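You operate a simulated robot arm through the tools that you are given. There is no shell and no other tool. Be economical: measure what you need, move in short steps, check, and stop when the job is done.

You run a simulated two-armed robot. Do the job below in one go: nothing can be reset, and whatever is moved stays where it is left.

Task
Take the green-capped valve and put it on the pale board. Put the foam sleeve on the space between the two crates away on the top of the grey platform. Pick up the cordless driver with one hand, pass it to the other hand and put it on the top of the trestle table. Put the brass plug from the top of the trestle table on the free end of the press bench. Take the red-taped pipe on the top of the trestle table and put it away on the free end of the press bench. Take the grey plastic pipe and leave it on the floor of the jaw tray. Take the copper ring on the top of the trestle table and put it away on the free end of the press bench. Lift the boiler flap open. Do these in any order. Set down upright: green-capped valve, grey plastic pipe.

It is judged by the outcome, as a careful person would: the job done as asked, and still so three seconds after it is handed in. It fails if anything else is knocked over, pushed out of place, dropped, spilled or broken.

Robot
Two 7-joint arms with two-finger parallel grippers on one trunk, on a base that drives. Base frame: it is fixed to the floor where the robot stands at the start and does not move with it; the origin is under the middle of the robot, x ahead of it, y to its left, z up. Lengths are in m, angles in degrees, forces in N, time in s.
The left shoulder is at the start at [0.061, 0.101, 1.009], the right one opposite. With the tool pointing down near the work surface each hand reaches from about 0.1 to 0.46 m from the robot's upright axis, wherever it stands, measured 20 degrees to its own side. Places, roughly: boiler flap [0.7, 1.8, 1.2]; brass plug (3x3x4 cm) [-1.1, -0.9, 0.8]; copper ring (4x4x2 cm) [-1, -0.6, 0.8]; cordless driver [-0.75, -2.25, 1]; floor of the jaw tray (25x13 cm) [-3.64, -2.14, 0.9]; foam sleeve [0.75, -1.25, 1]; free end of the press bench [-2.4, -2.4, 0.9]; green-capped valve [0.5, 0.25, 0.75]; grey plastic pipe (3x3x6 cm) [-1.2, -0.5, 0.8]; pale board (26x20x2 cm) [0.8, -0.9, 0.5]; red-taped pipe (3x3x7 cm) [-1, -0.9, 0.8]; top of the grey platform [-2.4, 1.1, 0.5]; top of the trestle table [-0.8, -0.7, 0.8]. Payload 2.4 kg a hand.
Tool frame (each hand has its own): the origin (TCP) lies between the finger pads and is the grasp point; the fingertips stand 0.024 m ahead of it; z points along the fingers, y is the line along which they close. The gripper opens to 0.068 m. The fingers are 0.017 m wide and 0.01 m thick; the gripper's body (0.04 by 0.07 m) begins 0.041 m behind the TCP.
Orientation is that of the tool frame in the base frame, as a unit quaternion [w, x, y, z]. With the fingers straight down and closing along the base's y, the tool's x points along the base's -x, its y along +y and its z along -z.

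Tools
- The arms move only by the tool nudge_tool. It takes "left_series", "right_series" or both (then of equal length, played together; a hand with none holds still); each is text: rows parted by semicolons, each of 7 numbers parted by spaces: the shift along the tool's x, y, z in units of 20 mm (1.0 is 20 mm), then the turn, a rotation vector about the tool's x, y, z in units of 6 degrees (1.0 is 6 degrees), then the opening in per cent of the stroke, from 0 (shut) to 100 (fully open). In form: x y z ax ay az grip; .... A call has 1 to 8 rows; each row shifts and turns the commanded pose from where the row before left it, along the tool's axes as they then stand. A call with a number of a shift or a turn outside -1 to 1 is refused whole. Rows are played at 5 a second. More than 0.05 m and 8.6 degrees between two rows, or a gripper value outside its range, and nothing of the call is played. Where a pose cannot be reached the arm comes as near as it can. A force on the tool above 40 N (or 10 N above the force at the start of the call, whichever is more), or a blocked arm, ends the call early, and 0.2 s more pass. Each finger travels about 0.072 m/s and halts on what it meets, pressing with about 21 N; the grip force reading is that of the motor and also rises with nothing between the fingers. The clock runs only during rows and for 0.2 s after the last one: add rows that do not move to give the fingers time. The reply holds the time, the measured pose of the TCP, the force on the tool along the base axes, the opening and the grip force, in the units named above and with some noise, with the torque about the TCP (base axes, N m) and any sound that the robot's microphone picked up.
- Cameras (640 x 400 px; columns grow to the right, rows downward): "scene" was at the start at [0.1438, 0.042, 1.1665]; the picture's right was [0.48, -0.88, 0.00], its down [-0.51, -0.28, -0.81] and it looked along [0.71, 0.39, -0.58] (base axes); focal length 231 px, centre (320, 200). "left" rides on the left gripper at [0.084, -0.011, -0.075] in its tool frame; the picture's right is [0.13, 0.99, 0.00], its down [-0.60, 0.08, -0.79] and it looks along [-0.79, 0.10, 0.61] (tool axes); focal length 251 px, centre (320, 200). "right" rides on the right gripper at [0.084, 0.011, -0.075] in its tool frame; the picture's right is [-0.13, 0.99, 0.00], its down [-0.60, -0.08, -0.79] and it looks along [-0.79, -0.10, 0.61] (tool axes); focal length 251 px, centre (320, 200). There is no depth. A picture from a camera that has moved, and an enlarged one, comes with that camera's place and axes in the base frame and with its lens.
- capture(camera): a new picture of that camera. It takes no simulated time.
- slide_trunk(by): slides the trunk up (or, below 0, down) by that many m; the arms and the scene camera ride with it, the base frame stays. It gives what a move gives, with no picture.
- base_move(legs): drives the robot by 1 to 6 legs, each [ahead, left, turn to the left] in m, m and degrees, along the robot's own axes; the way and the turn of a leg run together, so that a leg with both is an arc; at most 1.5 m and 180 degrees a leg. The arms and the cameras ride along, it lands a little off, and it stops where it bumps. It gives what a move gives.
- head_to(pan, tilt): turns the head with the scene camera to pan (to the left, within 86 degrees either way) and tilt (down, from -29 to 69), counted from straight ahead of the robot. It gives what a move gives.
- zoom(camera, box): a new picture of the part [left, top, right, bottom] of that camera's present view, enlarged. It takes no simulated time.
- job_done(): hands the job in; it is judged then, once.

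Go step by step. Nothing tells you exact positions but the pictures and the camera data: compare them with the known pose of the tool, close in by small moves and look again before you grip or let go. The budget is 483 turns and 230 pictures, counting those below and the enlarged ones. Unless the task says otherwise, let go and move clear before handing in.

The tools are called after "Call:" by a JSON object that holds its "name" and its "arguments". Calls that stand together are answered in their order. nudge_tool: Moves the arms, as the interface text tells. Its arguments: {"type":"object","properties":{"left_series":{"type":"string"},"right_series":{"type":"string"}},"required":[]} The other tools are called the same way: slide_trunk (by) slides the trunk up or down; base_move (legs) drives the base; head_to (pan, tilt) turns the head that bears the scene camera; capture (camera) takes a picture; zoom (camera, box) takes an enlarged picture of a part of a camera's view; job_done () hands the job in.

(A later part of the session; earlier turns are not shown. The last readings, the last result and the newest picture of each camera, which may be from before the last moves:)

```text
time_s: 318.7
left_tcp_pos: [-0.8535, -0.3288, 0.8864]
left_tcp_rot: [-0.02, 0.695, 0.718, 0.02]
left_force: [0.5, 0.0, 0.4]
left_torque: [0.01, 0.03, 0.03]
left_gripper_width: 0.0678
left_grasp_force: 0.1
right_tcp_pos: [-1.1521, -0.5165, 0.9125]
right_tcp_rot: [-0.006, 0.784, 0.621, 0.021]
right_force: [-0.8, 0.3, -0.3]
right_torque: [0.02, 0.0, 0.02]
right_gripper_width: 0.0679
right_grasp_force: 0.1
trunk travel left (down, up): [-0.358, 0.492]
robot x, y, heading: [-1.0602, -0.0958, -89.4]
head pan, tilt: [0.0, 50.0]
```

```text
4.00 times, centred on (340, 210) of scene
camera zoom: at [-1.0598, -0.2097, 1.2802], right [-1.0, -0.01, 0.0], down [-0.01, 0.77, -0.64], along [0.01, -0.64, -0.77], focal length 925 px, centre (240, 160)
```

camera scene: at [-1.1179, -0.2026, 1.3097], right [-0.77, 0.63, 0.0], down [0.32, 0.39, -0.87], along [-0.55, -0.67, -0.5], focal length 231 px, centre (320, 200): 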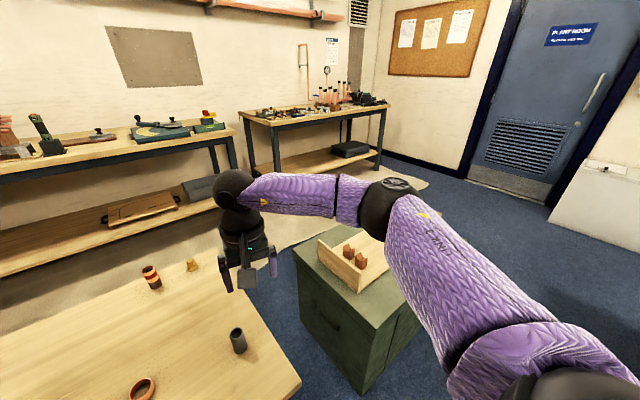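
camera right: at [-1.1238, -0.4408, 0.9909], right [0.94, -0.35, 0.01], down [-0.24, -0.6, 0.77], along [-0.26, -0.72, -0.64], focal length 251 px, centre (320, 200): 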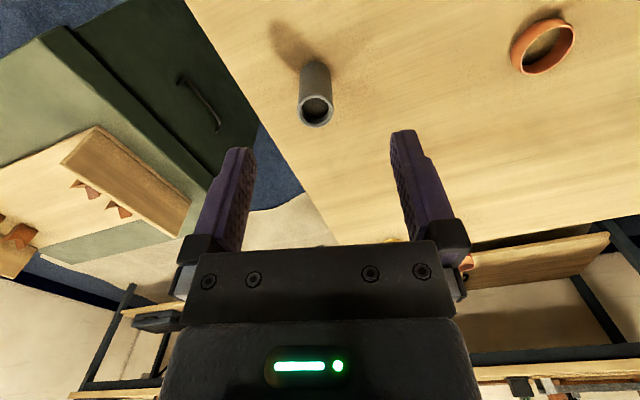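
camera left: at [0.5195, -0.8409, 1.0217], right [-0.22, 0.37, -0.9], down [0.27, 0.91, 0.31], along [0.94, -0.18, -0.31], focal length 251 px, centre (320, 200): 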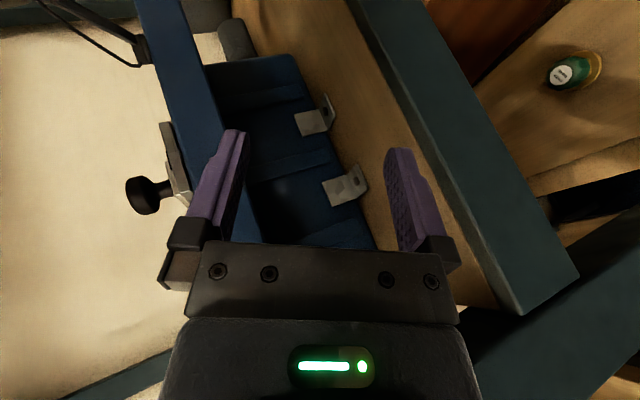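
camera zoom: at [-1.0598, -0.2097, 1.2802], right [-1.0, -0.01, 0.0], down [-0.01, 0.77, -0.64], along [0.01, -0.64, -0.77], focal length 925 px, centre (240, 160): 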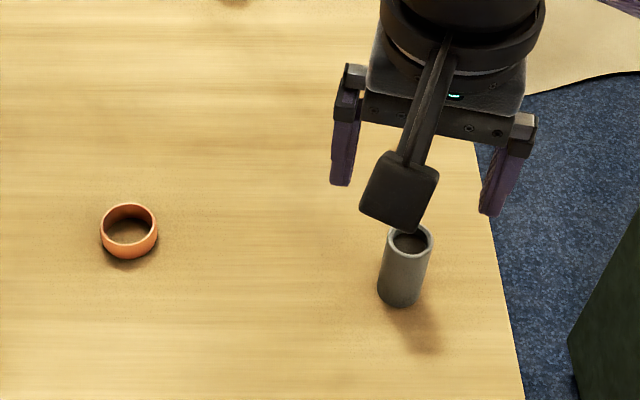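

Pipe top at [-1.156,-0.526,0.831]. Descend and grip.

Call:
{"name": "nudge_tool", "arguments": {"right_series": "-0.5 -0.1 0 0 0 0 100; 0 0 1 0 0 0 100; 0 0 1 0 0 0 100; 0 0 1 0 0 0 100; 0 0 1 0 0 0 100; 0 0 1 0 0 0 100; 0 0 0 0 0 0 100"}}

Call:
{"name": "capture", "arguments": {"camera": "right"}}

```text
time_s: 320.3
left_tcp_pos: [-0.8537, -0.3274, 0.8864]
left_tcp_rot: [-0.019, 0.695, 0.719, 0.02]
left_force: [-0.3, -0.7, 0.0]
left_torque: [0.04, -0.01, -0.02]
left_gripper_width: 0.068
left_grasp_force: 0.1
right_tcp_pos: [-1.1539, -0.5236, 0.8092]
right_tcp_rot: [-0.005, 0.783, 0.621, 0.021]
right_force: [-0.1, 0.6, 0.5]
right_torque: [0.01, -0.03, 0.01]
right_gripper_width: 0.068
right_grasp_force: 0.0
trunk travel left (down, up): [-0.358, 0.492]
robot x, y, heading: [-1.0634, -0.0901, -89.6]
head pan, tilt: [0.0, 50.0]
```

```text
85 pictures are left
camera right: at [-1.1256, -0.4469, 0.8891], right [0.94, -0.35, 0.01], down [-0.23, -0.6, 0.77], along [-0.26, -0.72, -0.64], focal length 251 px, centre (320, 200)
```

right: 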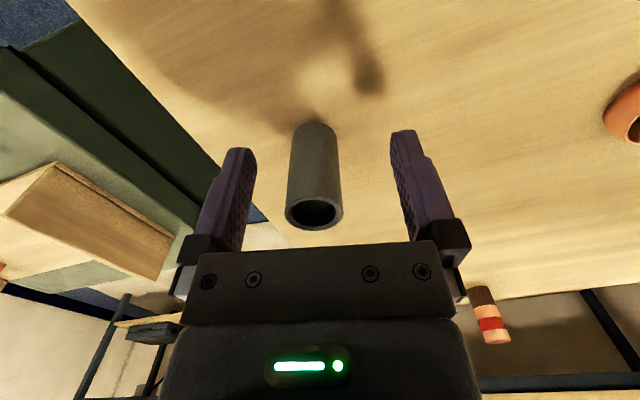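

Call:
{"name": "nudge_tool", "arguments": {"right_series": "0 0 0 0 0 0 0; 0 0 0 0 0 0 0; 0 0 0 0 0 0 0; 0 0 0 0 0 0 0"}}

Call:
{"name": "nudge_tool", "arguments": {"right_series": "0 0 -1 0 0 0 0; 0 0 -1 0 0 0 0; 0 0 -1 0 0 0 0; 0 0 -1 0 0 0 0; 0 -1 -1 0 0 0 0; 0 -1 -1 0 0 0 0; 0 -1 0 0 0 0 0; 0 -1 0 0 0 0 0"}}

Call:
{"name": "nudge_tool", "arguments": {"left_series": "-1 -0.8 0 0 0 0 100; -1 -0.8 0 0 0 0 100; -1 -0.8 0 0 0 0 100; -1 -0.8 0 0 0 0 100; -1 -0.8 0 0 0 0 100; -1 -0.8 0 0 0 0 100; -1 -0.8 0 0 0 0 100; -1 -0.8 0 0 0 0 100"}}

Call:
{"name": "capture", "arguments": {"camera": "scene"}}

```text
time_s: 321.3
left_tcp_pos: [-0.8539, -0.3276, 0.8862]
left_tcp_rot: [-0.019, 0.696, 0.718, 0.02]
left_force: [0.3, -0.4, 0.4]
left_torque: [0.02, 0.02, 0.0]
left_gripper_width: 0.0681
left_grasp_force: 0.1
right_tcp_pos: [-1.1548, -0.5238, 0.8108]
right_tcp_rot: [-0.005, 0.784, 0.621, 0.021]
right_force: [0.1, 0.3, 0.5]
right_torque: [-0.04, -0.01, -0.01]
right_gripper_width: 0.0
right_grasp_force: 20.9
trunk travel left (down, up): [-0.358, 0.492]
robot x, y, heading: [-1.0622, -0.0982, -89.4]
head pan, tilt: [0.0, 50.0]
```

```text
time_s: 323.1
left_tcp_pos: [-0.8537, -0.3276, 0.887]
left_tcp_rot: [-0.02, 0.695, 0.718, 0.019]
left_force: [-0.2, -0.6, -1.0]
left_torque: [-0.03, -0.01, 0.02]
left_gripper_width: 0.068
left_grasp_force: 0.1
right_tcp_pos: [-1.2366, -0.5075, 0.9299]
right_tcp_rot: [-0.006, 0.784, 0.62, 0.021]
right_force: [0.4, -0.7, -0.6]
right_torque: [-0.04, 0.01, -0.06]
right_gripper_width: 0.0003
right_grasp_force: 20.8
trunk travel left (down, up): [-0.358, 0.492]
robot x, y, heading: [-1.0623, -0.098, -89.5]
head pan, tilt: [0.0, 50.0]
```

```text
time_s: 324.9
left_tcp_pos: [-0.9766, -0.492, 0.8765]
left_tcp_rot: [-0.02, 0.696, 0.718, 0.02]
left_force: [-0.1, 0.2, -0.1]
left_torque: [-0.04, 0.04, 0.02]
left_gripper_width: 0.0679
left_grasp_force: 0.1
right_tcp_pos: [-1.2347, -0.5089, 0.93]
right_tcp_rot: [-0.006, 0.784, 0.621, 0.021]
right_force: [0.1, 0.3, -0.8]
right_torque: [0.0, 0.01, -0.02]
right_gripper_width: 0.0
right_grasp_force: 21.3
trunk travel left (down, up): [-0.358, 0.492]
robot x, y, heading: [-1.0639, -0.0942, -89.2]
head pan, tilt: [0.0, 50.0]
```

```text
84 pictures are left
camera scene: at [-1.06, -0.2098, 1.2802], right [-1.0, -0.01, 0.0], down [-0.01, 0.77, -0.64], along [0.01, -0.64, -0.77], focal length 231 px, centre (320, 200)
```

scene: 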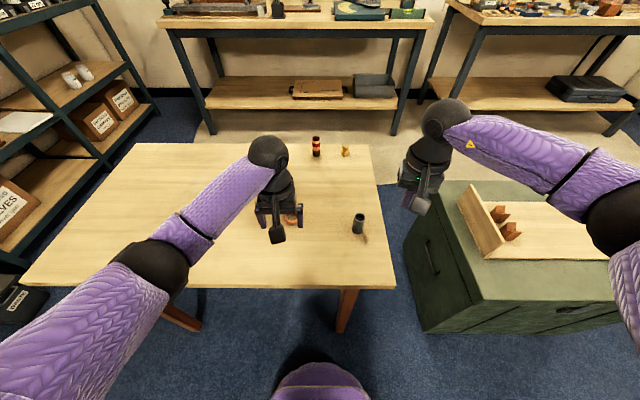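

The gripper missed: by apparent size the pipe is a bit farther and lower (table top ≈0.746; pipe ≈[-1.16,-0.545]). I'll do the ring first with the left hand: creep 4 cm forward and position over it.

Call:
{"name": "base_move", "arguments": {"legs": [[0.04, 0, 0]]}}

Call:
{"name": "nudge_tool", "arguments": {"left_series": "-1 0 0 0 0 0 100; -1 0 0 0 0 0 100; -0.4 0 0 0 0 0 100; 0 0 1 0 0 0 100; 0 0 0 0 0 0 100", "right_series": "0 0 0 0 0 0 100; 0 0 0 0 0 0 100; 0 0 0 0 0 0 100; 0 0 0 0 0 0 100; 0 0 0 0 0 0 100"}}

Call:
{"name": "capture", "arguments": {"camera": "left"}}

Call:
{"name": "zoom", "arguments": {"camera": "scene", "box": [250, 150, 410, 250]}}

```text
time_s: 325.8
left_tcp_pos: [-0.9747, -0.5321, 0.8772]
left_tcp_rot: [-0.02, 0.695, 0.718, 0.02]
left_force: [-0.7, 0.5, -0.1]
left_torque: [0.01, 0.02, 0.01]
left_gripper_width: 0.068
left_grasp_force: 0.0
right_tcp_pos: [-1.2348, -0.5501, 0.9305]
right_tcp_rot: [-0.005, 0.784, 0.621, 0.021]
right_force: [0.7, -1.1, 0.8]
right_torque: [-0.04, 0.04, -0.02]
right_gripper_width: 0.0
right_grasp_force: 21.2
trunk travel left (down, up): [-0.358, 0.492]
robot x, y, heading: [-1.0629, -0.1313, -89.7]
head pan, tilt: [0.0, 50.0]
```

```text
time_s: 327.0
left_tcp_pos: [-0.9724, -0.5776, 0.8526]
left_tcp_rot: [-0.019, 0.695, 0.718, 0.02]
left_force: [-0.2, -0.1, 0.4]
left_torque: [0.0, 0.01, 0.03]
left_gripper_width: 0.0678
left_grasp_force: 0.0
right_tcp_pos: [-1.2348, -0.5497, 0.9298]
right_tcp_rot: [-0.006, 0.784, 0.621, 0.021]
right_force: [-0.2, 0.2, -0.1]
right_torque: [0.01, -0.05, 0.04]
right_gripper_width: 0.0678
right_grasp_force: 0.1
trunk travel left (down, up): [-0.358, 0.492]
robot x, y, heading: [-1.0618, -0.1352, -89.4]
head pan, tilt: [0.0, 50.0]
```

```text
83 pictures are left
camera left: at [-0.9866, -0.4991, 0.9326], right [0.99, 0.16, 0.01], down [0.1, -0.64, 0.76], along [0.13, -0.75, -0.65], focal length 251 px, centre (320, 200)
```

left: 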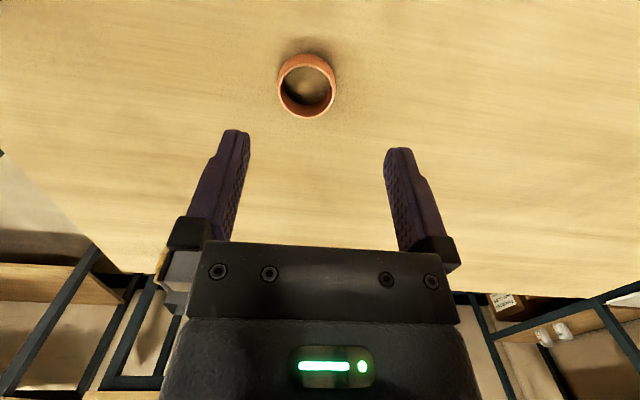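

```text
4.00 times, centred on (330, 200) of scene
camera zoom: at [-1.0594, -0.2499, 1.2802], right [-1.0, -0.01, 0.0], down [-0.01, 0.77, -0.64], along [0.01, -0.64, -0.77], focal length 925 px, centre (280, 200)
```

zoom: 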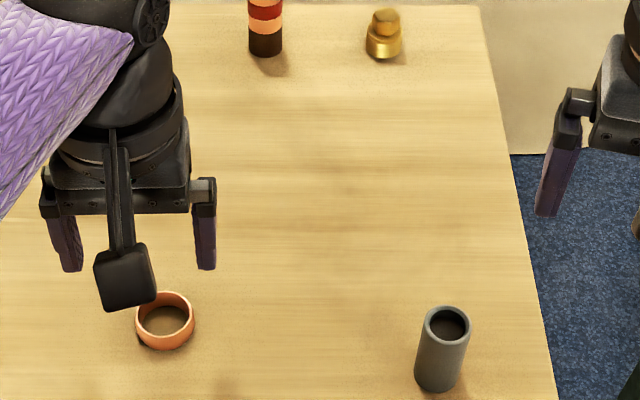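

Ring centre ≈[-0.979,-0.584], top z≈0.755. Centering and descending.

Call:
{"name": "nudge_tool", "arguments": {"left_series": "-0.35 -0.35 1 0 0 0 100; 0 0 1 0 0 0 100; 0 0 1 0 0 0 100; 0 0 0.6 0 0 0 100; 0 0 0.3 0 0 0 100; 0 0 0.2 0 0 0 100; 0 0 0 0 0 0 100"}}

Call:
{"name": "capture", "arguments": {"camera": "left"}}

```text
time_s: 328.2
left_tcp_pos: [-0.9783, -0.5762, 0.7838]
left_tcp_rot: [-0.014, 0.696, 0.718, 0.013]
left_force: [0.5, 11.2, 26.3]
left_torque: [0.1, -0.21, 0.08]
left_gripper_width: 0.0678
left_grasp_force: 0.1
left hand out of reach, approached as far as the arm can: row 4, 6
right_tcp_pos: [-1.2346, -0.5468, 0.9312]
right_tcp_rot: [-0.005, 0.783, 0.621, 0.019]
right_force: [0.2, -0.3, 0.2]
right_torque: [-0.01, -0.03, 0.01]
right_gripper_width: 0.068
right_grasp_force: 0.0
trunk travel left (down, up): [-0.358, 0.492]
robot x, y, heading: [-1.063, -0.1374, -89.4]
head pan, tilt: [0.0, 50.0]
stopped in row 6 (left hand): the force on the tool passed its limit at 50 N (the readings are from after the stop); the commanded pose is now the measured one
```

```text
81 pictures are left
camera left: at [-0.9915, -0.4962, 0.8623], right [0.99, 0.16, 0.01], down [0.1, -0.63, 0.77], along [0.13, -0.76, -0.64], focal length 251 px, centre (320, 200)
```

left: 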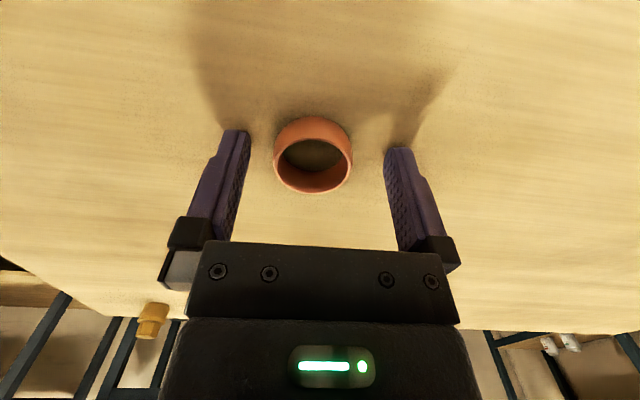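

Fingertips touch the table (z≈0.76). Easing up 3 mm and closing on the ring.

Call:
{"name": "nudge_tool", "arguments": {"left_series": "-0.15 0 -0.2 0 0 0 100; 0 0 0 0 0 0 0; 0 0 0 0 0 0 0; 0 0 0 0 0 0 0; 0 0 0 0 0 0 0"}}

Call:
{"name": "nudge_tool", "arguments": {"left_series": "0 0 -1 0 0 0 0; 0 0 -1 0 0 0 0; 0 0 -1 0 0 0 0; 0 0 -1 0 0 0 0; 0 0 -1 0 0 0 0; 0 0 0 0 0 0 0"}}

Call:
{"name": "capture", "arguments": {"camera": "left"}}

```text
time_s: 329.4
left_tcp_pos: [-0.9796, -0.5804, 0.786]
left_tcp_rot: [-0.016, 0.696, 0.718, 0.016]
left_force: [-0.8, 0.3, 0.4]
left_torque: [0.01, -0.01, 0.03]
left_gripper_width: 0.0367
left_grasp_force: 21.0
right_tcp_pos: [-1.2346, -0.5482, 0.9304]
right_tcp_rot: [-0.005, 0.784, 0.621, 0.021]
right_force: [-0.1, -0.1, 0.3]
right_torque: [0.0, 0.03, -0.04]
right_gripper_width: 0.0681
right_grasp_force: 0.1
trunk travel left (down, up): [-0.358, 0.492]
robot x, y, heading: [-1.0597, -0.1345, -89.3]
head pan, tilt: [0.0, 50.0]
```

```text
time_s: 330.8
left_tcp_pos: [-0.9799, -0.5839, 0.8871]
left_tcp_rot: [-0.016, 0.696, 0.718, 0.016]
left_force: [-0.4, -0.1, 0.1]
left_torque: [0.02, 0.03, -0.01]
left_gripper_width: 0.0369
left_grasp_force: 21.4
right_tcp_pos: [-1.236, -0.5489, 0.9298]
right_tcp_rot: [-0.006, 0.783, 0.621, 0.02]
right_force: [0.0, -0.5, 0.3]
right_torque: [0.04, -0.01, -0.03]
right_gripper_width: 0.0682
right_grasp_force: 0.1
trunk travel left (down, up): [-0.358, 0.492]
robot x, y, heading: [-1.0637, -0.1356, -89.3]
head pan, tilt: [0.0, 50.0]
```

```text
80 pictures are left
camera left: at [-0.993, -0.5046, 0.965], right [0.99, 0.16, 0.01], down [0.1, -0.64, 0.77], along [0.13, -0.76, -0.64], focal length 251 px, centre (320, 200)
```

left: 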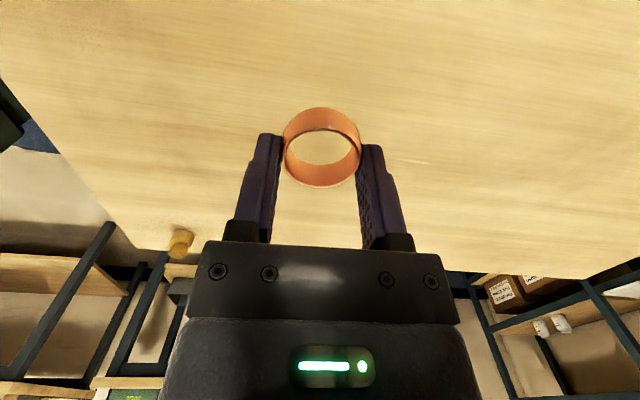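

Ring held. Moving the right hand over the pipe again (≈[-1.152,-0.542]).

Call:
{"name": "nudge_tool", "arguments": {"right_series": "0.33 1 0 0 0 0 100; 0.33 1 0 0 0 0 100; 0.33 1 0 0 0 0 100; 0.33 1 0 0 0 0 100; 0 0 1 0 0 0 100; 0 0 0.7 0 0 0 100"}}

Call:
{"name": "capture", "arguments": {"camera": "right"}}

Call:
{"name": "zoom", "arguments": {"camera": "scene", "box": [290, 180, 450, 280]}}

```text
time_s: 332.2
left_tcp_pos: [-0.9811, -0.5851, 0.8861]
left_tcp_rot: [-0.015, 0.696, 0.718, 0.015]
left_force: [0.6, 0.0, -0.4]
left_torque: [0.0, 0.01, 0.0]
left_gripper_width: 0.0365
left_grasp_force: 20.7
right_tcp_pos: [-1.1504, -0.5423, 0.8972]
right_tcp_rot: [-0.005, 0.784, 0.62, 0.02]
right_force: [0.1, 0.1, -0.6]
right_torque: [0.01, 0.03, -0.01]
right_gripper_width: 0.0679
right_grasp_force: 0.0
trunk travel left (down, up): [-0.358, 0.492]
robot x, y, heading: [-1.0596, -0.131, -89.6]
head pan, tilt: [0.0, 50.0]
```

```text
79 pictures are left
camera right: at [-1.1212, -0.4659, 0.9765], right [0.94, -0.35, 0.01], down [-0.23, -0.6, 0.77], along [-0.26, -0.72, -0.64], focal length 251 px, centre (320, 200)
```

right: 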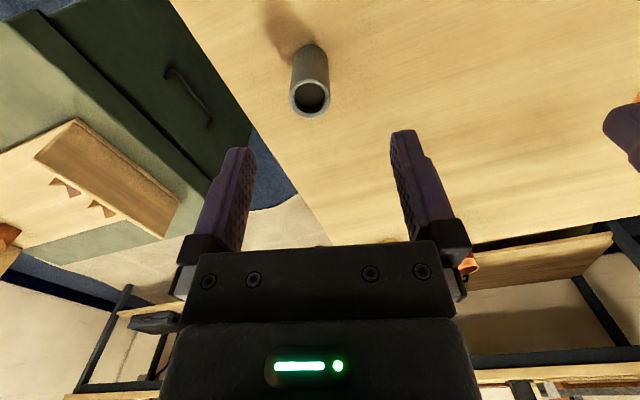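

```text
4.00 times, centred on (370, 230) of scene
camera zoom: at [-1.0594, -0.25, 1.2802], right [-1.0, -0.01, 0.0], down [-0.01, 0.77, -0.64], along [0.01, -0.64, -0.77], focal length 925 px, centre (120, 80)
```

zoom: 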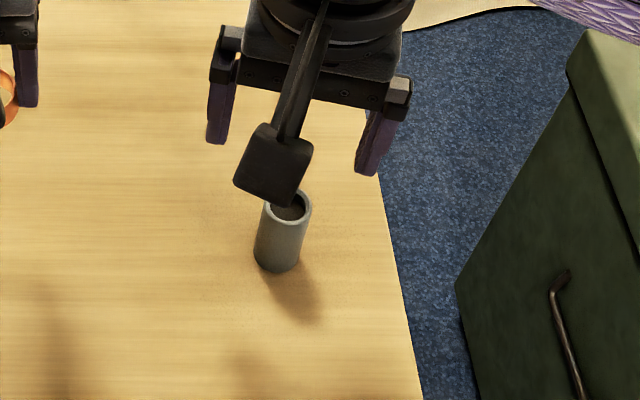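

Both views agree: pipe top at [-1.154,-0.540,0.82]. Descending and gripping.

Call:
{"name": "nudge_tool", "arguments": {"right_series": "0.1 -0.2 1 0 0 0 100; 0 0 1 0 0 0 100; 0 0 1 0 0 0 100; 0 0 1 0 0 0 100; 0 0 0.8 0 0 0 100; 0 0 0 0 0 0 40; 0 0 0 0 0 0 0; 0 0 0 0 0 0 0"}}

Call:
{"name": "nudge_tool", "arguments": {"right_series": "0 0 0 0 0 0 0; 0 0 -1 0 0 0 0; 0 0 -1 0 0 0 0; 0 0 -1 0 0 0 0; 0 0 -1 0 0 0 0; 0 0 -1 0 0 0 0; 0 0 -1 0 0 0 0"}}

Call:
{"name": "capture", "arguments": {"camera": "right"}}

```text
time_s: 334.0
left_tcp_pos: [-0.979, -0.5843, 0.8846]
left_tcp_rot: [-0.015, 0.695, 0.718, 0.016]
left_force: [-0.2, -0.5, -0.4]
left_torque: [0.0, 0.01, -0.02]
left_gripper_width: 0.0367
left_grasp_force: 21.2
right_tcp_pos: [-1.1507, -0.5341, 0.8034]
right_tcp_rot: [-0.006, 0.784, 0.621, 0.021]
right_force: [-0.3, -0.1, -0.4]
right_torque: [0.02, 0.0, 0.02]
right_gripper_width: 0.02
right_grasp_force: 20.5
trunk travel left (down, up): [-0.358, 0.492]
robot x, y, heading: [-1.0627, -0.1362, -89.5]
head pan, tilt: [0.0, 50.0]
```

```text
time_s: 335.6
left_tcp_pos: [-0.9794, -0.5843, 0.8861]
left_tcp_rot: [-0.016, 0.696, 0.718, 0.015]
left_force: [0.0, 0.1, -0.1]
left_torque: [0.0, 0.02, -0.01]
left_gripper_width: 0.0367
left_grasp_force: 21.2
right_tcp_pos: [-1.1544, -0.5391, 0.9219]
right_tcp_rot: [-0.006, 0.784, 0.62, 0.02]
right_force: [-0.9, 0.0, 0.1]
right_torque: [0.0, 0.01, -0.01]
right_gripper_width: 0.0
right_grasp_force: 21.0
trunk travel left (down, up): [-0.358, 0.492]
robot x, y, heading: [-1.0603, -0.1301, -89.4]
head pan, tilt: [0.0, 50.0]
```

```text
77 pictures are left
camera right: at [-1.1253, -0.463, 1.0009], right [0.94, -0.35, 0.01], down [-0.23, -0.6, 0.77], along [-0.26, -0.72, -0.64], focal length 251 px, centre (320, 200)
```

right: 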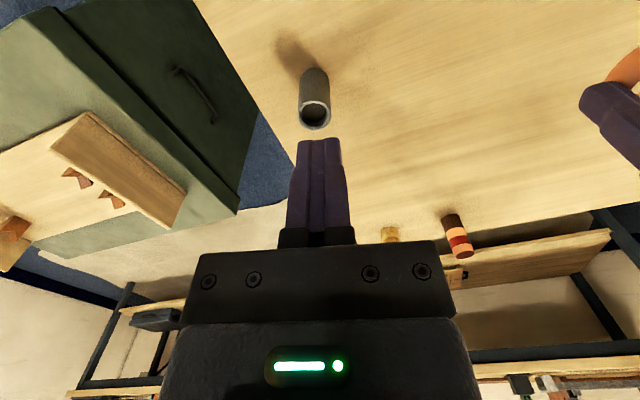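

The pipe slipped out of the pinch (I was ~2 cm north of it). Checking its new position.

Call:
{"name": "nudge_tool", "arguments": {"right_series": "0 0 0 0 0 0 100; 0 0 0 0 0 0 100; 0 0 0 0 0 0 100; 0 0 0 0 0 0 100; 0 0 0 0 0 0 100"}}

Call:
{"name": "zoom", "arguments": {"camera": "scene", "box": [290, 180, 450, 280]}}

```text
time_s: 336.8
left_tcp_pos: [-0.9801, -0.5842, 0.8861]
left_tcp_rot: [-0.015, 0.695, 0.718, 0.015]
left_force: [-0.3, 0.2, 0.4]
left_torque: [-0.02, 0.03, -0.02]
left_gripper_width: 0.0368
left_grasp_force: 20.5
right_tcp_pos: [-1.1537, -0.539, 0.9218]
right_tcp_rot: [-0.006, 0.783, 0.621, 0.021]
right_force: [0.3, 0.3, 0.5]
right_torque: [0.0, -0.01, 0.0]
right_gripper_width: 0.0682
right_grasp_force: 0.1
trunk travel left (down, up): [-0.358, 0.492]
robot x, y, heading: [-1.0617, -0.1316, -89.7]
head pan, tilt: [0.0, 50.0]
```

```text
4.00 times, centred on (370, 230) of scene
camera zoom: at [-1.0593, -0.25, 1.2802], right [-1.0, -0.01, 0.0], down [-0.01, 0.77, -0.64], along [0.01, -0.64, -0.77], focal length 925 px, centre (120, 80)
```

zoom: 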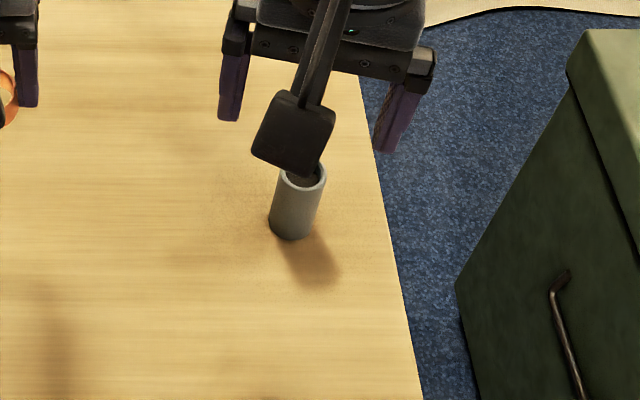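

Correcting for the consistent southward bias: the pipe should be near [-1.167,-0.575]. Moving and descending, then verifying before closing.

Call:
{"name": "nudge_tool", "arguments": {"right_series": "-0.95 -0.11 0 0 0 0 100; -0.95 -0.11 0 0 0 0 100; 0 0 1 0 0 0 100; 0 0 1 0 0 0 100; 0 0 1 0 0 0 100; 0 0 1 0 0 0 100; 0 0 1 0 0 0 100; 0 0 1 0 0 0 100"}}

Call:
{"name": "capture", "arguments": {"camera": "right"}}

Call:
{"name": "zoom", "arguments": {"camera": "scene", "box": [310, 180, 430, 255]}}

```text
time_s: 338.6
left_tcp_pos: [-0.9802, -0.5844, 0.8857]
left_tcp_rot: [-0.016, 0.696, 0.718, 0.015]
left_force: [1.1, 0.7, 0.6]
left_torque: [-0.03, 0.0, 0.0]
left_gripper_width: 0.037
left_grasp_force: 21.2
right_tcp_pos: [-1.1635, -0.5708, 0.799]
right_tcp_rot: [-0.006, 0.784, 0.621, 0.022]
right_force: [-0.4, 0.3, 0.1]
right_torque: [-0.01, -0.02, 0.03]
right_gripper_width: 0.068
right_grasp_force: 0.0
trunk travel left (down, up): [-0.358, 0.492]
robot x, y, heading: [-1.0588, -0.135, -89.5]
head pan, tilt: [0.0, 50.0]
```

```text
75 pictures are left
camera right: at [-1.1351, -0.4947, 0.8783], right [0.94, -0.35, 0.01], down [-0.23, -0.6, 0.77], along [-0.26, -0.72, -0.64], focal length 251 px, centre (320, 200)
```

right: 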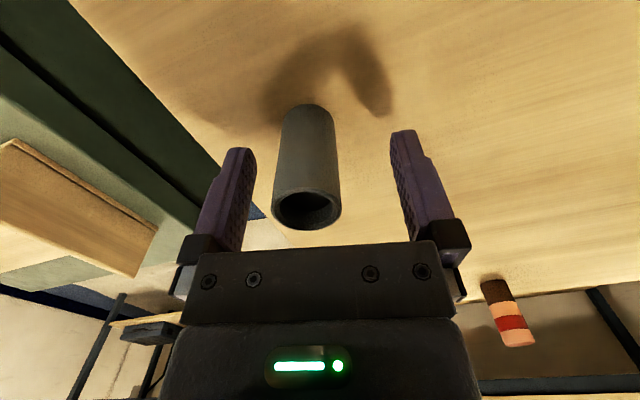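

```text
5.33 times, centred on (370, 218) of scene
camera zoom: at [-1.0593, -0.25, 1.2802], right [-1.0, -0.01, 0.0], down [-0.01, 0.77, -0.64], along [0.01, -0.64, -0.77], focal length 1234 px, centre (53, 107)
```

zoom: 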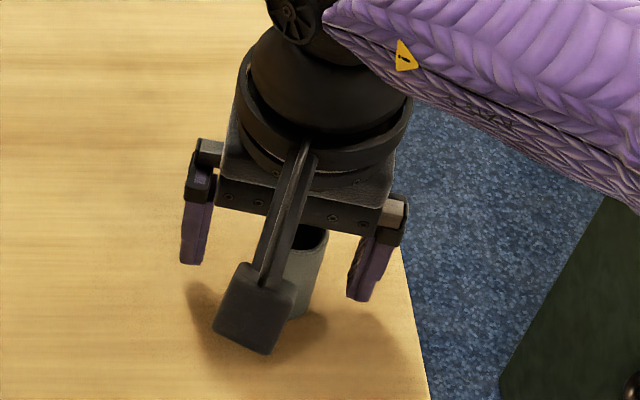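

Aligned now. Fine adjust, lower slightly and close.

Call:
{"name": "nudge_tool", "arguments": {"right_series": "-0.26 -0.25 0.4 0 0 0 100; 0 0 0 0 0 0 60; 0 0 0 0 0 0 0; 0 0 0 0 0 0 0; 0 0 0 0 0 0 0; 0 0 0 0 0 0 0"}}

Call:
{"name": "nudge_tool", "arguments": {"right_series": "0 0 -0.5 0 0 0 0; 0 0 -1 0 0 0 0; 0 0 -1 0 0 0 0; 0 0 -1 0 0 0 0; 0 0 -1 0 0 0 0; 0 0 -1 0 0 0 0"}}

Call:
{"name": "capture", "arguments": {"camera": "right"}}

```text
time_s: 340.0
left_tcp_pos: [-0.9812, -0.5846, 0.8864]
left_tcp_rot: [-0.016, 0.696, 0.718, 0.016]
left_force: [-0.3, -1.2, -0.7]
left_torque: [0.0, -0.01, 0.01]
left_gripper_width: 0.0366
left_grasp_force: 20.7
right_tcp_pos: [-1.1704, -0.5751, 0.7923]
right_tcp_rot: [-0.006, 0.784, 0.621, 0.021]
right_force: [0.1, 0.0, 0.1]
right_torque: [0.01, -0.01, -0.05]
right_gripper_width: 0.0264
right_grasp_force: 21.2
trunk travel left (down, up): [-0.358, 0.492]
robot x, y, heading: [-1.0627, -0.1345, -89.3]
head pan, tilt: [0.0, 50.0]
```

```text
time_s: 341.4
left_tcp_pos: [-0.9797, -0.5839, 0.8859]
left_tcp_rot: [-0.016, 0.696, 0.718, 0.015]
left_force: [0.0, 0.4, 0.5]
left_torque: [0.01, -0.01, 0.01]
left_gripper_width: 0.0369
left_grasp_force: 21.5
right_tcp_pos: [-1.1719, -0.5791, 0.9024]
right_tcp_rot: [-0.006, 0.784, 0.621, 0.021]
right_force: [-0.5, 0.0, -0.3]
right_torque: [0.0, -0.01, 0.0]
right_gripper_width: 0.0263
right_grasp_force: 21.0
trunk travel left (down, up): [-0.358, 0.492]
robot x, y, heading: [-1.06, -0.1345, -89.5]
head pan, tilt: [0.0, 50.0]
```

```text
73 pictures are left
camera right: at [-1.1444, -0.5017, 0.9817], right [0.94, -0.35, 0.01], down [-0.23, -0.6, 0.77], along [-0.26, -0.72, -0.64], focal length 251 px, centre (320, 200)
```

right: 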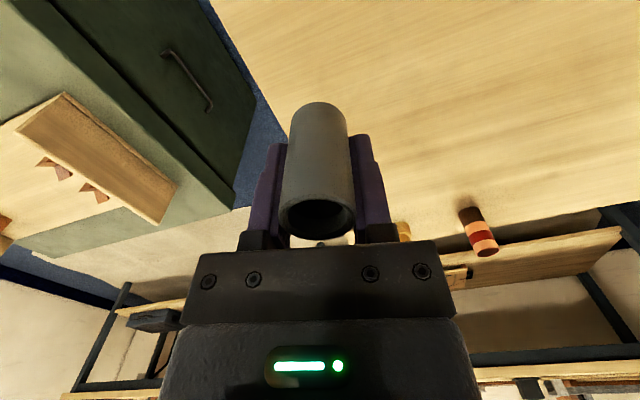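

Both ring (left) and pipe (right) are held. Raising the trunk and taking the west route around to the press bench.

Call:
{"name": "slide_trunk", "arguments": {"by": 0.2}}

Call:
{"name": "base_move", "arguments": {"legs": [[-0.12, 0, 0], [0, -1.4, 0], [0.8, 0, 0]]}}

Call:
{"name": "head_to", "arguments": {"pan": -15, "tilt": 30}}

Call:
{"name": "capture", "arguments": {"camera": "scene"}}

```text
time_s: 343.6
left_tcp_pos: [-0.9784, -0.5842, 1.086]
left_tcp_rot: [-0.016, 0.696, 0.718, 0.015]
left_force: [0.4, -0.2, -0.8]
left_torque: [0.01, 0.0, 0.02]
left_gripper_width: 0.0369
left_grasp_force: 21.1
right_tcp_pos: [-1.1723, -0.5781, 1.1016]
right_tcp_rot: [-0.007, 0.783, 0.621, 0.021]
right_force: [0.0, 0.4, -0.9]
right_torque: [0.0, 0.03, -0.03]
right_gripper_width: 0.0263
right_grasp_force: 20.7
trunk travel left (down, up): [-0.558, 0.292]
robot x, y, heading: [-1.0608, -0.1353, -89.0]
head pan, tilt: [0.0, 50.0]
```

```text
time_s: 355.3
left_tcp_pos: [-2.4172, -1.2584, 1.0854]
left_tcp_rot: [-0.016, 0.71, 0.704, 0.016]
left_force: [0.3, -0.6, 0.2]
left_torque: [-0.01, -0.02, -0.01]
left_gripper_width: 0.0366
left_grasp_force: 21.6
right_tcp_pos: [-2.6111, -1.2433, 1.1022]
right_tcp_rot: [-0.006, 0.797, 0.604, 0.021]
right_force: [0.2, -0.6, 0.5]
right_torque: [-0.02, 0.02, -0.01]
right_gripper_width: 0.0258
right_grasp_force: 21.2
trunk travel left (down, up): [-0.558, 0.292]
robot x, y, heading: [-2.483, -0.8075, -91.7]
head pan, tilt: [0.0, 50.0]
```

```text
time_s: 356.1
left_tcp_pos: [-2.4167, -1.2591, 1.0862]
left_tcp_rot: [-0.015, 0.711, 0.703, 0.015]
left_force: [-0.3, -0.4, 0.2]
left_torque: [-0.02, 0.02, -0.02]
left_gripper_width: 0.0368
left_grasp_force: 20.9
right_tcp_pos: [-2.6101, -1.243, 1.102]
right_tcp_rot: [-0.005, 0.797, 0.604, 0.023]
right_force: [-0.7, -0.3, 0.5]
right_torque: [0.01, 0.01, 0.02]
right_gripper_width: 0.0257
right_grasp_force: 20.8
trunk travel left (down, up): [-0.558, 0.292]
robot x, y, heading: [-2.4822, -0.8055, -91.7]
head pan, tilt: [-15.0, 30.0]
```

```text
72 pictures are left
camera scene: at [-2.5075, -0.9079, 1.5107], right [-0.96, 0.29, 0.0], down [0.14, 0.48, -0.87], along [-0.25, -0.83, -0.5], focal length 231 px, centre (320, 200)
```

scene: 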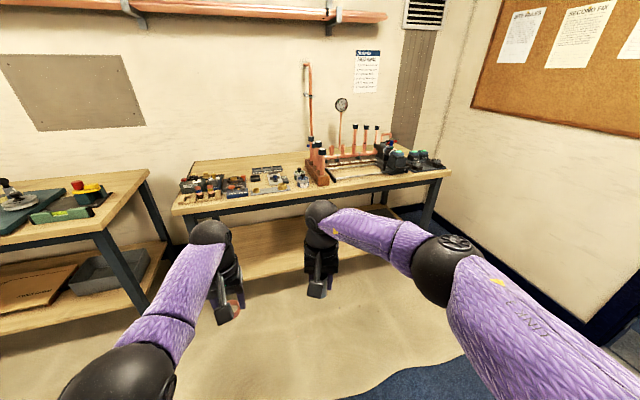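

Call:
{"name": "zoom", "arguments": {"camera": "scene", "box": [160, 120, 320, 220]}}

Call:
{"name": "zoom", "arguments": {"camera": "scene", "box": [300, 110, 460, 210]}}

```text
4.00 times, centred on (240, 170) of scene
camera zoom: at [-2.5075, -0.9079, 1.5107], right [-0.96, 0.29, 0.0], down [0.14, 0.48, -0.87], along [-0.25, -0.83, -0.5], focal length 925 px, centre (640, 320)
```

zoom: 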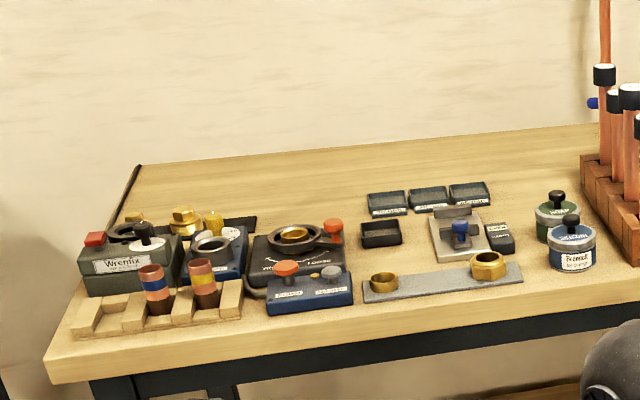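

```text
4.00 times, centred on (380, 160) of scene
camera zoom: at [-2.5075, -0.9079, 1.5107], right [-0.96, 0.29, 0.0], down [0.14, 0.48, -0.87], along [-0.25, -0.83, -0.5], focal length 925 px, centre (80, 360)
```

zoom: 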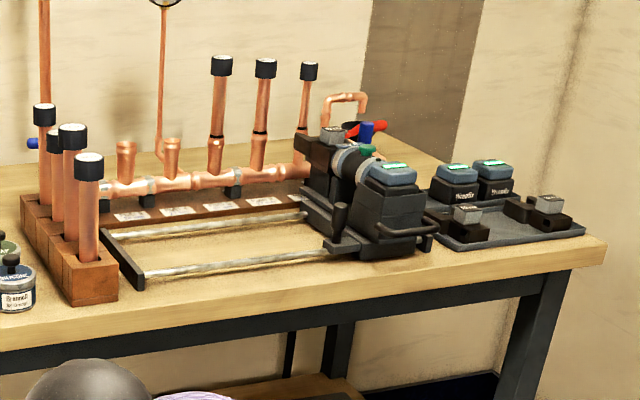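

The tray is at the far right end; the "free end" is the bare wood behind the tools at about [-2.3,-2.45] (bench top z≈0.92). That's a long reach, so I'll yaw the left hand (ring) 90° and tilt it forward, as I did at the rack.

Call:
{"name": "nudge_tool", "arguments": {"left_series": "0 0 0 0 0 -0.94 0; 0 0 0 0 0 -0.94 0; 0 0 0 0 0 -0.94 0; 0 0 0 0 0 -0.94 0; 0 0 0 0 0 -0.94 0; 0 0 0 0 0 -0.94 0; 0 0 0 0 0 -0.94 0; 0 0 0 0 0 -0.94 0"}}

Call:
{"name": "nudge_tool", "arguments": {"left_series": "0 0 0 0 0 -0.94 0; 0 0 0 0 0 -0.94 0; 0 0 0 0 0 -0.94 0; 0 0 0 0 0 -0.94 0; 0 0 0 0 0 -0.94 0; 0 0 0 0 0 -0.94 0; 0 0 0 0 0 -0.94 0; 0 0 0 0 0 -0.94 0"}}

Call:
{"name": "nudge_tool", "arguments": {"left_series": "0 0 -0.5 0.95 0 0 0; 0 0 -0.5 0.95 0 0 0; 0 0 -0.5 0.95 0 0 0; 0 0 -0.5 0.95 0 0 0; 0 0 0 0.95 0 0 0; 0 0 0 0.95 0 0 0; 0 0 0 0.95 0 0 0; 0 0 0 0.95 0 0 0"}}

Call:
{"name": "capture", "arguments": {"camera": "scene"}}

```text
time_s: 357.9
left_tcp_pos: [-2.4176, -1.2595, 1.0855]
left_tcp_rot: [-0.009, 0.385, 0.923, 0.02]
left_force: [-0.2, 0.2, -0.1]
left_torque: [0.0, 0.02, -0.01]
left_gripper_width: 0.0368
left_grasp_force: 20.7
right_tcp_pos: [-2.6114, -1.242, 1.1021]
right_tcp_rot: [-0.005, 0.796, 0.604, 0.022]
right_force: [0.0, 0.0, -0.2]
right_torque: [-0.01, 0.01, 0.01]
right_gripper_width: 0.0256
right_grasp_force: 20.9
trunk travel left (down, up): [-0.558, 0.292]
robot x, y, heading: [-2.479, -0.8052, -92.0]
head pan, tilt: [-15.0, 30.0]
```

```text
time_s: 359.7
left_tcp_pos: [-2.4175, -1.2595, 1.0843]
left_tcp_rot: [0.0, 0.001, 1.0, 0.022]
left_force: [0.0, 0.6, 0.4]
left_torque: [0.02, -0.01, 0.0]
left_gripper_width: 0.0366
left_grasp_force: 21.2
right_tcp_pos: [-2.612, -1.2436, 1.1022]
right_tcp_rot: [-0.005, 0.796, 0.605, 0.021]
right_force: [0.2, 0.4, -0.8]
right_torque: [-0.01, -0.01, -0.01]
right_gripper_width: 0.0257
right_grasp_force: 20.9
trunk travel left (down, up): [-0.558, 0.292]
robot x, y, heading: [-2.4823, -0.8051, -91.8]
head pan, tilt: [-15.0, 30.0]
```

```text
time_s: 361.7
left_tcp_pos: [-2.4012, -1.2792, 1.1723]
left_tcp_rot: [0.017, -0.004, 0.907, -0.421]
left_force: [0.4, 0.1, 1.2]
left_torque: [0.05, 0.01, -0.02]
left_gripper_width: 0.0366
left_grasp_force: 20.7
right_tcp_pos: [-2.6116, -1.2438, 1.1025]
right_tcp_rot: [-0.006, 0.796, 0.604, 0.021]
right_force: [0.5, 0.1, 0.1]
right_torque: [-0.03, 0.03, 0.0]
right_gripper_width: 0.0256
right_grasp_force: 20.7
trunk travel left (down, up): [-0.558, 0.292]
robot x, y, heading: [-2.4822, -0.8014, -92.0]
head pan, tilt: [-15.0, 30.0]
stopped in row 8 (left hand): the arm was blocked; the commanded pose is now the measured one
```

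```text
69 pictures are left
camera scene: at [-2.5072, -0.908, 1.5107], right [-0.96, 0.29, 0.0], down [0.14, 0.48, -0.87], along [-0.25, -0.83, -0.5], focal length 231 px, centre (320, 200)
```

scene: 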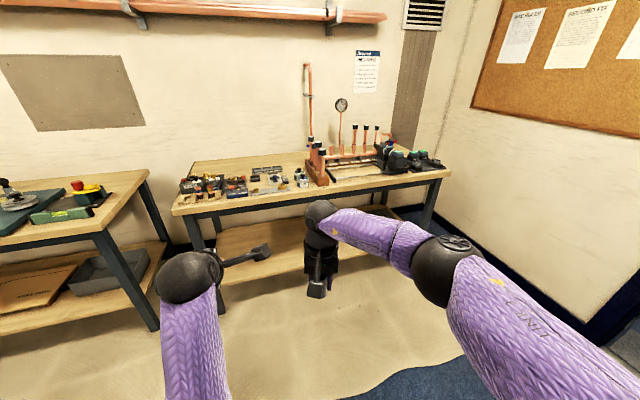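

The left hand is tilted 50° forward with the ring. Raise the right hand (pipe) and pull it back, lower the trunk, and move up to the bench.

Call:
{"name": "nudge_tool", "arguments": {"right_series": "0.75 -0.3 -1 0 0 0 0; 0.75 -0.3 -1 0 0 0 0; 0.75 -0.3 -1 0 0 0 0; 0.75 -0.3 -1 0 0 0 0; 0.75 -0.3 -1 0 0 0 0; 0.75 -0.3 -1 0 0 0 0; 0.75 -0.3 -1 0 0 0 0; 0.75 -0.3 -1 0 0 0 0", "left_series": "0 -0.76 -0.64 0 0 0 0; 0 -0.76 -0.64 0 0 0 0; 0 -0.76 -0.64 0 0 0 0; 0 -0.76 -0.64 0 0 0 0; 0 0 0 0 0 0 0; 0 0 0 0 0 0 0; 0 0 0 0 0 0 0; 0 0 0 0 0 0 0"}}

Call:
{"name": "slide_trunk", "arguments": {"by": -0.17}}

Call:
{"name": "base_move", "arguments": {"legs": [[0.78, 0.08, 2]]}}

Call:
{"name": "head_to", "arguments": {"pan": 10, "tilt": 40}}

Call:
{"name": "capture", "arguments": {"camera": "scene"}}

```text
time_s: 363.5
left_tcp_pos: [-2.409, -1.2766, 1.2497]
left_tcp_rot: [0.01, -0.003, 0.909, -0.417]
left_force: [0.6, 0.0, 0.3]
left_torque: [-0.02, 0.01, 0.0]
left_gripper_width: 0.0368
left_grasp_force: 21.0
right_tcp_pos: [-2.6301, -1.1191, 1.2656]
right_tcp_rot: [-0.005, 0.796, 0.604, 0.02]
right_force: [-0.8, 0.1, 0.1]
right_torque: [-0.01, 0.03, 0.0]
right_gripper_width: 0.0258
right_grasp_force: 21.0
trunk travel left (down, up): [-0.558, 0.292]
robot x, y, heading: [-2.4852, -0.8039, -91.9]
head pan, tilt: [-15.0, 30.0]
```

```text
time_s: 365.4
left_tcp_pos: [-2.4089, -1.2778, 1.0804]
left_tcp_rot: [0.009, -0.004, 0.909, -0.417]
left_force: [0.7, 0.9, 0.7]
left_torque: [0.03, 0.05, 0.01]
left_gripper_width: 0.0365
left_grasp_force: 21.0
right_tcp_pos: [-2.6293, -1.1201, 1.096]
right_tcp_rot: [-0.005, 0.796, 0.605, 0.021]
right_force: [-0.4, 0.0, -1.1]
right_torque: [-0.04, 0.02, 0.01]
right_gripper_width: 0.0259
right_grasp_force: 21.3
trunk travel left (down, up): [-0.388, 0.462]
robot x, y, heading: [-2.4831, -0.8048, -91.7]
head pan, tilt: [-15.0, 30.0]
```

```text
time_s: 369.7
left_tcp_pos: [-2.3401, -2.0659, 1.0792]
left_tcp_rot: [0.014, -0.009, 0.908, -0.418]
left_force: [0.1, 0.8, -0.6]
left_torque: [0.0, 0.01, -0.02]
left_gripper_width: 0.037
left_grasp_force: 20.7
right_tcp_pos: [-2.5636, -1.9116, 1.0964]
right_tcp_rot: [-0.005, 0.791, 0.611, 0.022]
right_force: [-0.1, 0.2, -0.1]
right_torque: [-0.01, -0.02, -0.03]
right_gripper_width: 0.0256
right_grasp_force: 21.2
trunk travel left (down, up): [-0.388, 0.462]
robot x, y, heading: [-2.4211, -1.5908, -90.8]
head pan, tilt: [-15.0, 30.0]
```

```text
time_s: 370.6
left_tcp_pos: [-2.3402, -2.0657, 1.0821]
left_tcp_rot: [0.013, -0.01, 0.908, -0.418]
left_force: [0.1, -0.2, -0.2]
left_torque: [-0.01, -0.03, -0.03]
left_gripper_width: 0.0369
left_grasp_force: 20.9
right_tcp_pos: [-2.564, -1.9118, 1.0966]
right_tcp_rot: [-0.005, 0.792, 0.61, 0.021]
right_force: [-0.3, 0.3, -0.5]
right_torque: [0.0, 0.0, 0.01]
right_gripper_width: 0.0258
right_grasp_force: 21.0
trunk travel left (down, up): [-0.388, 0.462]
robot x, y, heading: [-2.4185, -1.5955, -91.1]
head pan, tilt: [10.0, 40.0]
```

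```text
68 pictures are left
camera scene: at [-2.4073, -1.7115, 1.3247], right [-0.99, -0.16, 0.0], down [-0.1, 0.63, -0.77], along [0.12, -0.76, -0.64], focal length 231 px, centre (320, 200)
```

scene: 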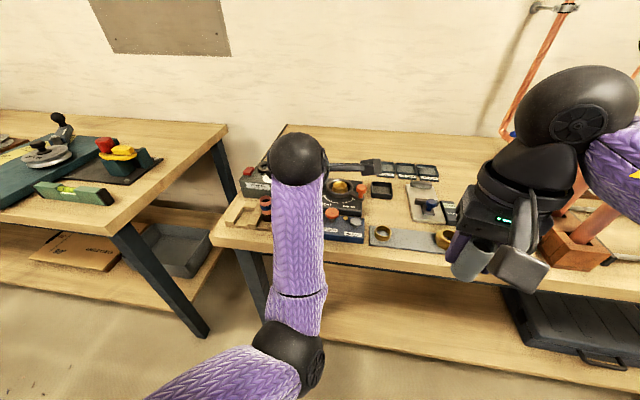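

Driving 12 cm closer and extending the ring over the free back area.

Call:
{"name": "base_move", "arguments": {"legs": [[0.12, 0, 0]]}}

Call:
{"name": "nudge_tool", "arguments": {"left_series": "0 -0.645 0.764 0 0 0 0; 0 -0.645 0.764 0 0 0 0; 0 -0.645 0.764 0 0 0 0; 0 -0.645 0.764 0 0 0 0; 0 -0.645 0.764 0 0 0 0; 0 -0.645 0.764 0 0 0 0; 0 -0.645 0.764 0 0 0 0; 0 -0.645 0.764 0 0 0 0"}}

Call:
{"name": "nudge_tool", "arguments": {"left_series": "0 -0.645 0.764 0 0 0 0; 0 -0.645 0.764 0 0 0 0; 0 -0.645 0.764 0 0 0 0; 0 -0.645 0.764 0 0 0 0"}}

Call:
{"name": "capture", "arguments": {"camera": "scene"}}

Call:
{"name": "capture", "arguments": {"camera": "left"}}

```text
time_s: 371.8
left_tcp_pos: [-2.3414, -2.1856, 1.0799]
left_tcp_rot: [0.014, -0.01, 0.908, -0.418]
left_force: [0.1, 0.0, -0.7]
left_torque: [-0.01, 0.01, 0.03]
left_gripper_width: 0.0368
left_grasp_force: 21.2
right_tcp_pos: [-2.5664, -2.0331, 1.0959]
right_tcp_rot: [-0.006, 0.792, 0.611, 0.021]
right_force: [0.1, 0.2, 0.8]
right_torque: [0.02, -0.01, -0.02]
right_gripper_width: 0.0256
right_grasp_force: 21.0
trunk travel left (down, up): [-0.388, 0.462]
robot x, y, heading: [-2.4261, -1.7139, -90.9]
head pan, tilt: [10.0, 40.0]
```

```text
time_s: 373.6
left_tcp_pos: [-2.3328, -2.3372, 1.0776]
left_tcp_rot: [0.013, -0.011, 0.908, -0.418]
left_force: [-0.2, 0.7, -1.1]
left_torque: [-0.02, 0.0, -0.01]
left_gripper_width: 0.0369
left_grasp_force: 20.7
left hand out of reach, approached as far as the arm can: row 8
right_tcp_pos: [-2.5652, -2.032, 1.0969]
right_tcp_rot: [-0.005, 0.792, 0.61, 0.022]
right_force: [-0.4, -0.2, -0.3]
right_torque: [0.04, -0.01, -0.02]
right_gripper_width: 0.0258
right_grasp_force: 21.0
trunk travel left (down, up): [-0.388, 0.462]
robot x, y, heading: [-2.4236, -1.7146, -90.9]
head pan, tilt: [10.0, 40.0]
```

```text
time_s: 374.6
left_tcp_pos: [-2.3329, -2.3367, 1.0786]
left_tcp_rot: [0.014, -0.01, 0.909, -0.417]
left_force: [0.8, 0.4, 0.4]
left_torque: [0.03, 0.02, -0.01]
left_gripper_width: 0.0365
left_grasp_force: 21.0
left hand out of reach, approached as far as the arm can: row 1, 2, 3, 4
right_tcp_pos: [-2.5657, -2.0326, 1.0969]
right_tcp_rot: [-0.005, 0.792, 0.61, 0.021]
right_force: [-0.3, -0.1, -0.4]
right_torque: [0.0, -0.01, 0.01]
right_gripper_width: 0.026
right_grasp_force: 20.7
trunk travel left (down, up): [-0.388, 0.462]
robot x, y, heading: [-2.4256, -1.7154, -90.8]
head pan, tilt: [10.0, 40.0]
```

```text
67 pictures are left
camera scene: at [-2.4091, -1.8321, 1.3246], right [-0.99, -0.16, 0.0], down [-0.1, 0.64, -0.77], along [0.12, -0.76, -0.64], focal length 231 px, centre (320, 200)
```

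scene: 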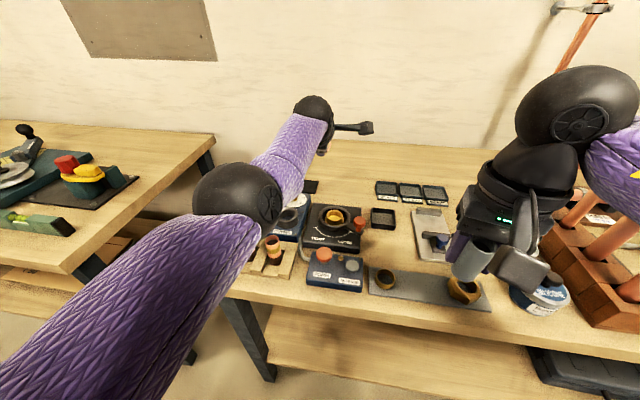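

```text
66 pictures are left
camera left: at [-2.4186, -2.2897, 1.132], right [-0.14, 0.64, -0.75], down [0.58, 0.67, 0.47], along [0.8, -0.37, -0.46], focal length 251 px, centre (320, 200)
```

left: 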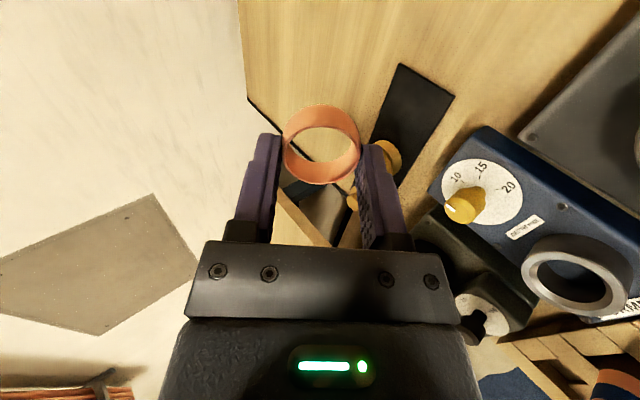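

Reach tops out at y≈-2.34. I'll try creeping the base further toward the bench.

Call:
{"name": "base_move", "arguments": {"legs": [[0.06, 0, 0]]}}

Call:
{"name": "base_move", "arguments": {"legs": [[0.04, 0, 0]]}}

```text
time_s: 375.6
left_tcp_pos: [-2.3343, -2.3957, 1.0751]
left_tcp_rot: [0.014, -0.011, 0.909, -0.417]
left_force: [-0.4, -0.5, 0.5]
left_torque: [-0.04, 0.01, 0.04]
left_gripper_width: 0.0368
left_grasp_force: 20.6
right_tcp_pos: [-2.5656, -2.0917, 1.0955]
right_tcp_rot: [-0.006, 0.791, 0.611, 0.022]
right_force: [-0.7, -0.4, -0.2]
right_torque: [0.02, -0.03, -0.03]
right_gripper_width: 0.0257
right_grasp_force: 20.7
trunk travel left (down, up): [-0.388, 0.462]
robot x, y, heading: [-2.4236, -1.7717, -90.9]
head pan, tilt: [10.0, 40.0]
```

```text
time_s: 376.4
left_tcp_pos: [-2.3342, -2.4352, 1.0754]
left_tcp_rot: [0.012, -0.009, 0.908, -0.418]
left_force: [-0.2, 0.3, -0.3]
left_torque: [-0.03, -0.02, 0.03]
left_gripper_width: 0.0369
left_grasp_force: 21.1
right_tcp_pos: [-2.5678, -2.1307, 1.0954]
right_tcp_rot: [-0.005, 0.793, 0.609, 0.021]
right_force: [0.3, -0.5, -1.5]
right_torque: [0.04, -0.01, 0.06]
right_gripper_width: 0.0255
right_grasp_force: 21.0
trunk travel left (down, up): [-0.388, 0.462]
robot x, y, heading: [-2.4254, -1.8121, -90.9]
head pan, tilt: [10.0, 40.0]
```

The base can get closer than expected. Shifting slightly and lowering the ring.

Call:
{"name": "nudge_tool", "arguments": {"left_series": "0.7 0.764 0.645 0 0 0 0; 0.6 0.764 0.645 0 0 0 0; 0 0.764 0.645 0 0 0 0; 0 0.764 0.645 0 0 0 0; 0 0.38 0.32 0 0 0 0"}}

Call:
{"name": "capture", "arguments": {"camera": "left"}}

Call:
{"name": "zoom", "arguments": {"camera": "scene", "box": [230, 80, 470, 230]}}

```text
time_s: 377.6
left_tcp_pos: [-2.3514, -2.4227, 0.9842]
left_tcp_rot: [0.014, -0.01, 0.908, -0.418]
left_force: [-0.5, 1.0, 0.0]
left_torque: [-0.03, -0.02, 0.01]
left_gripper_width: 0.0368
left_grasp_force: 20.7
left hand out of reach, approached as far as the arm can: row 1, 3, 5
right_tcp_pos: [-2.5665, -2.1302, 1.0962]
right_tcp_rot: [-0.006, 0.793, 0.61, 0.02]
right_force: [-0.4, 0.0, -0.5]
right_torque: [0.01, 0.0, 0.01]
right_gripper_width: 0.0256
right_grasp_force: 20.8
trunk travel left (down, up): [-0.388, 0.462]
robot x, y, heading: [-2.4214, -1.8115, -91.1]
head pan, tilt: [10.0, 40.0]
```

```text
65 pictures are left
camera left: at [-2.4372, -2.3761, 1.0397], right [-0.14, 0.64, -0.75], down [0.58, 0.67, 0.47], along [0.8, -0.37, -0.46], focal length 251 px, centre (320, 200)
```

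left: 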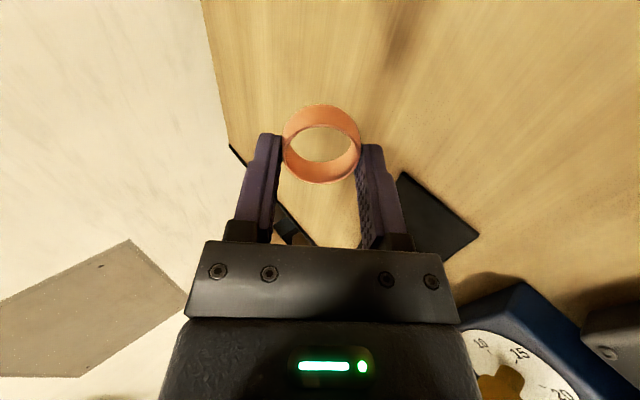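

```text
2.67 times, centred on (350, 155) of scene
camera zoom: at [-2.4108, -1.9308, 1.3246], right [-0.99, -0.16, 0.0], down [-0.1, 0.64, -0.77], along [0.12, -0.76, -0.64], focal length 617 px, centre (240, 320)
```

zoom: 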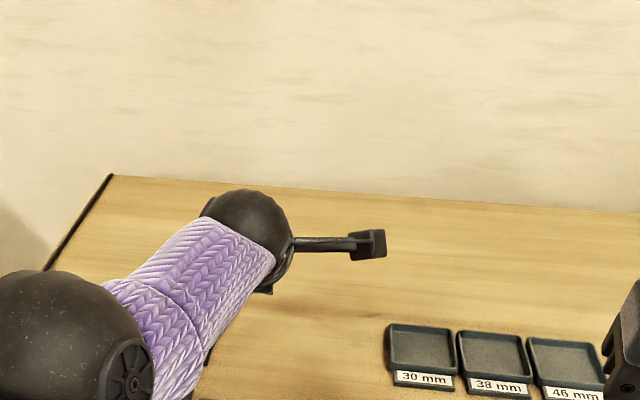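

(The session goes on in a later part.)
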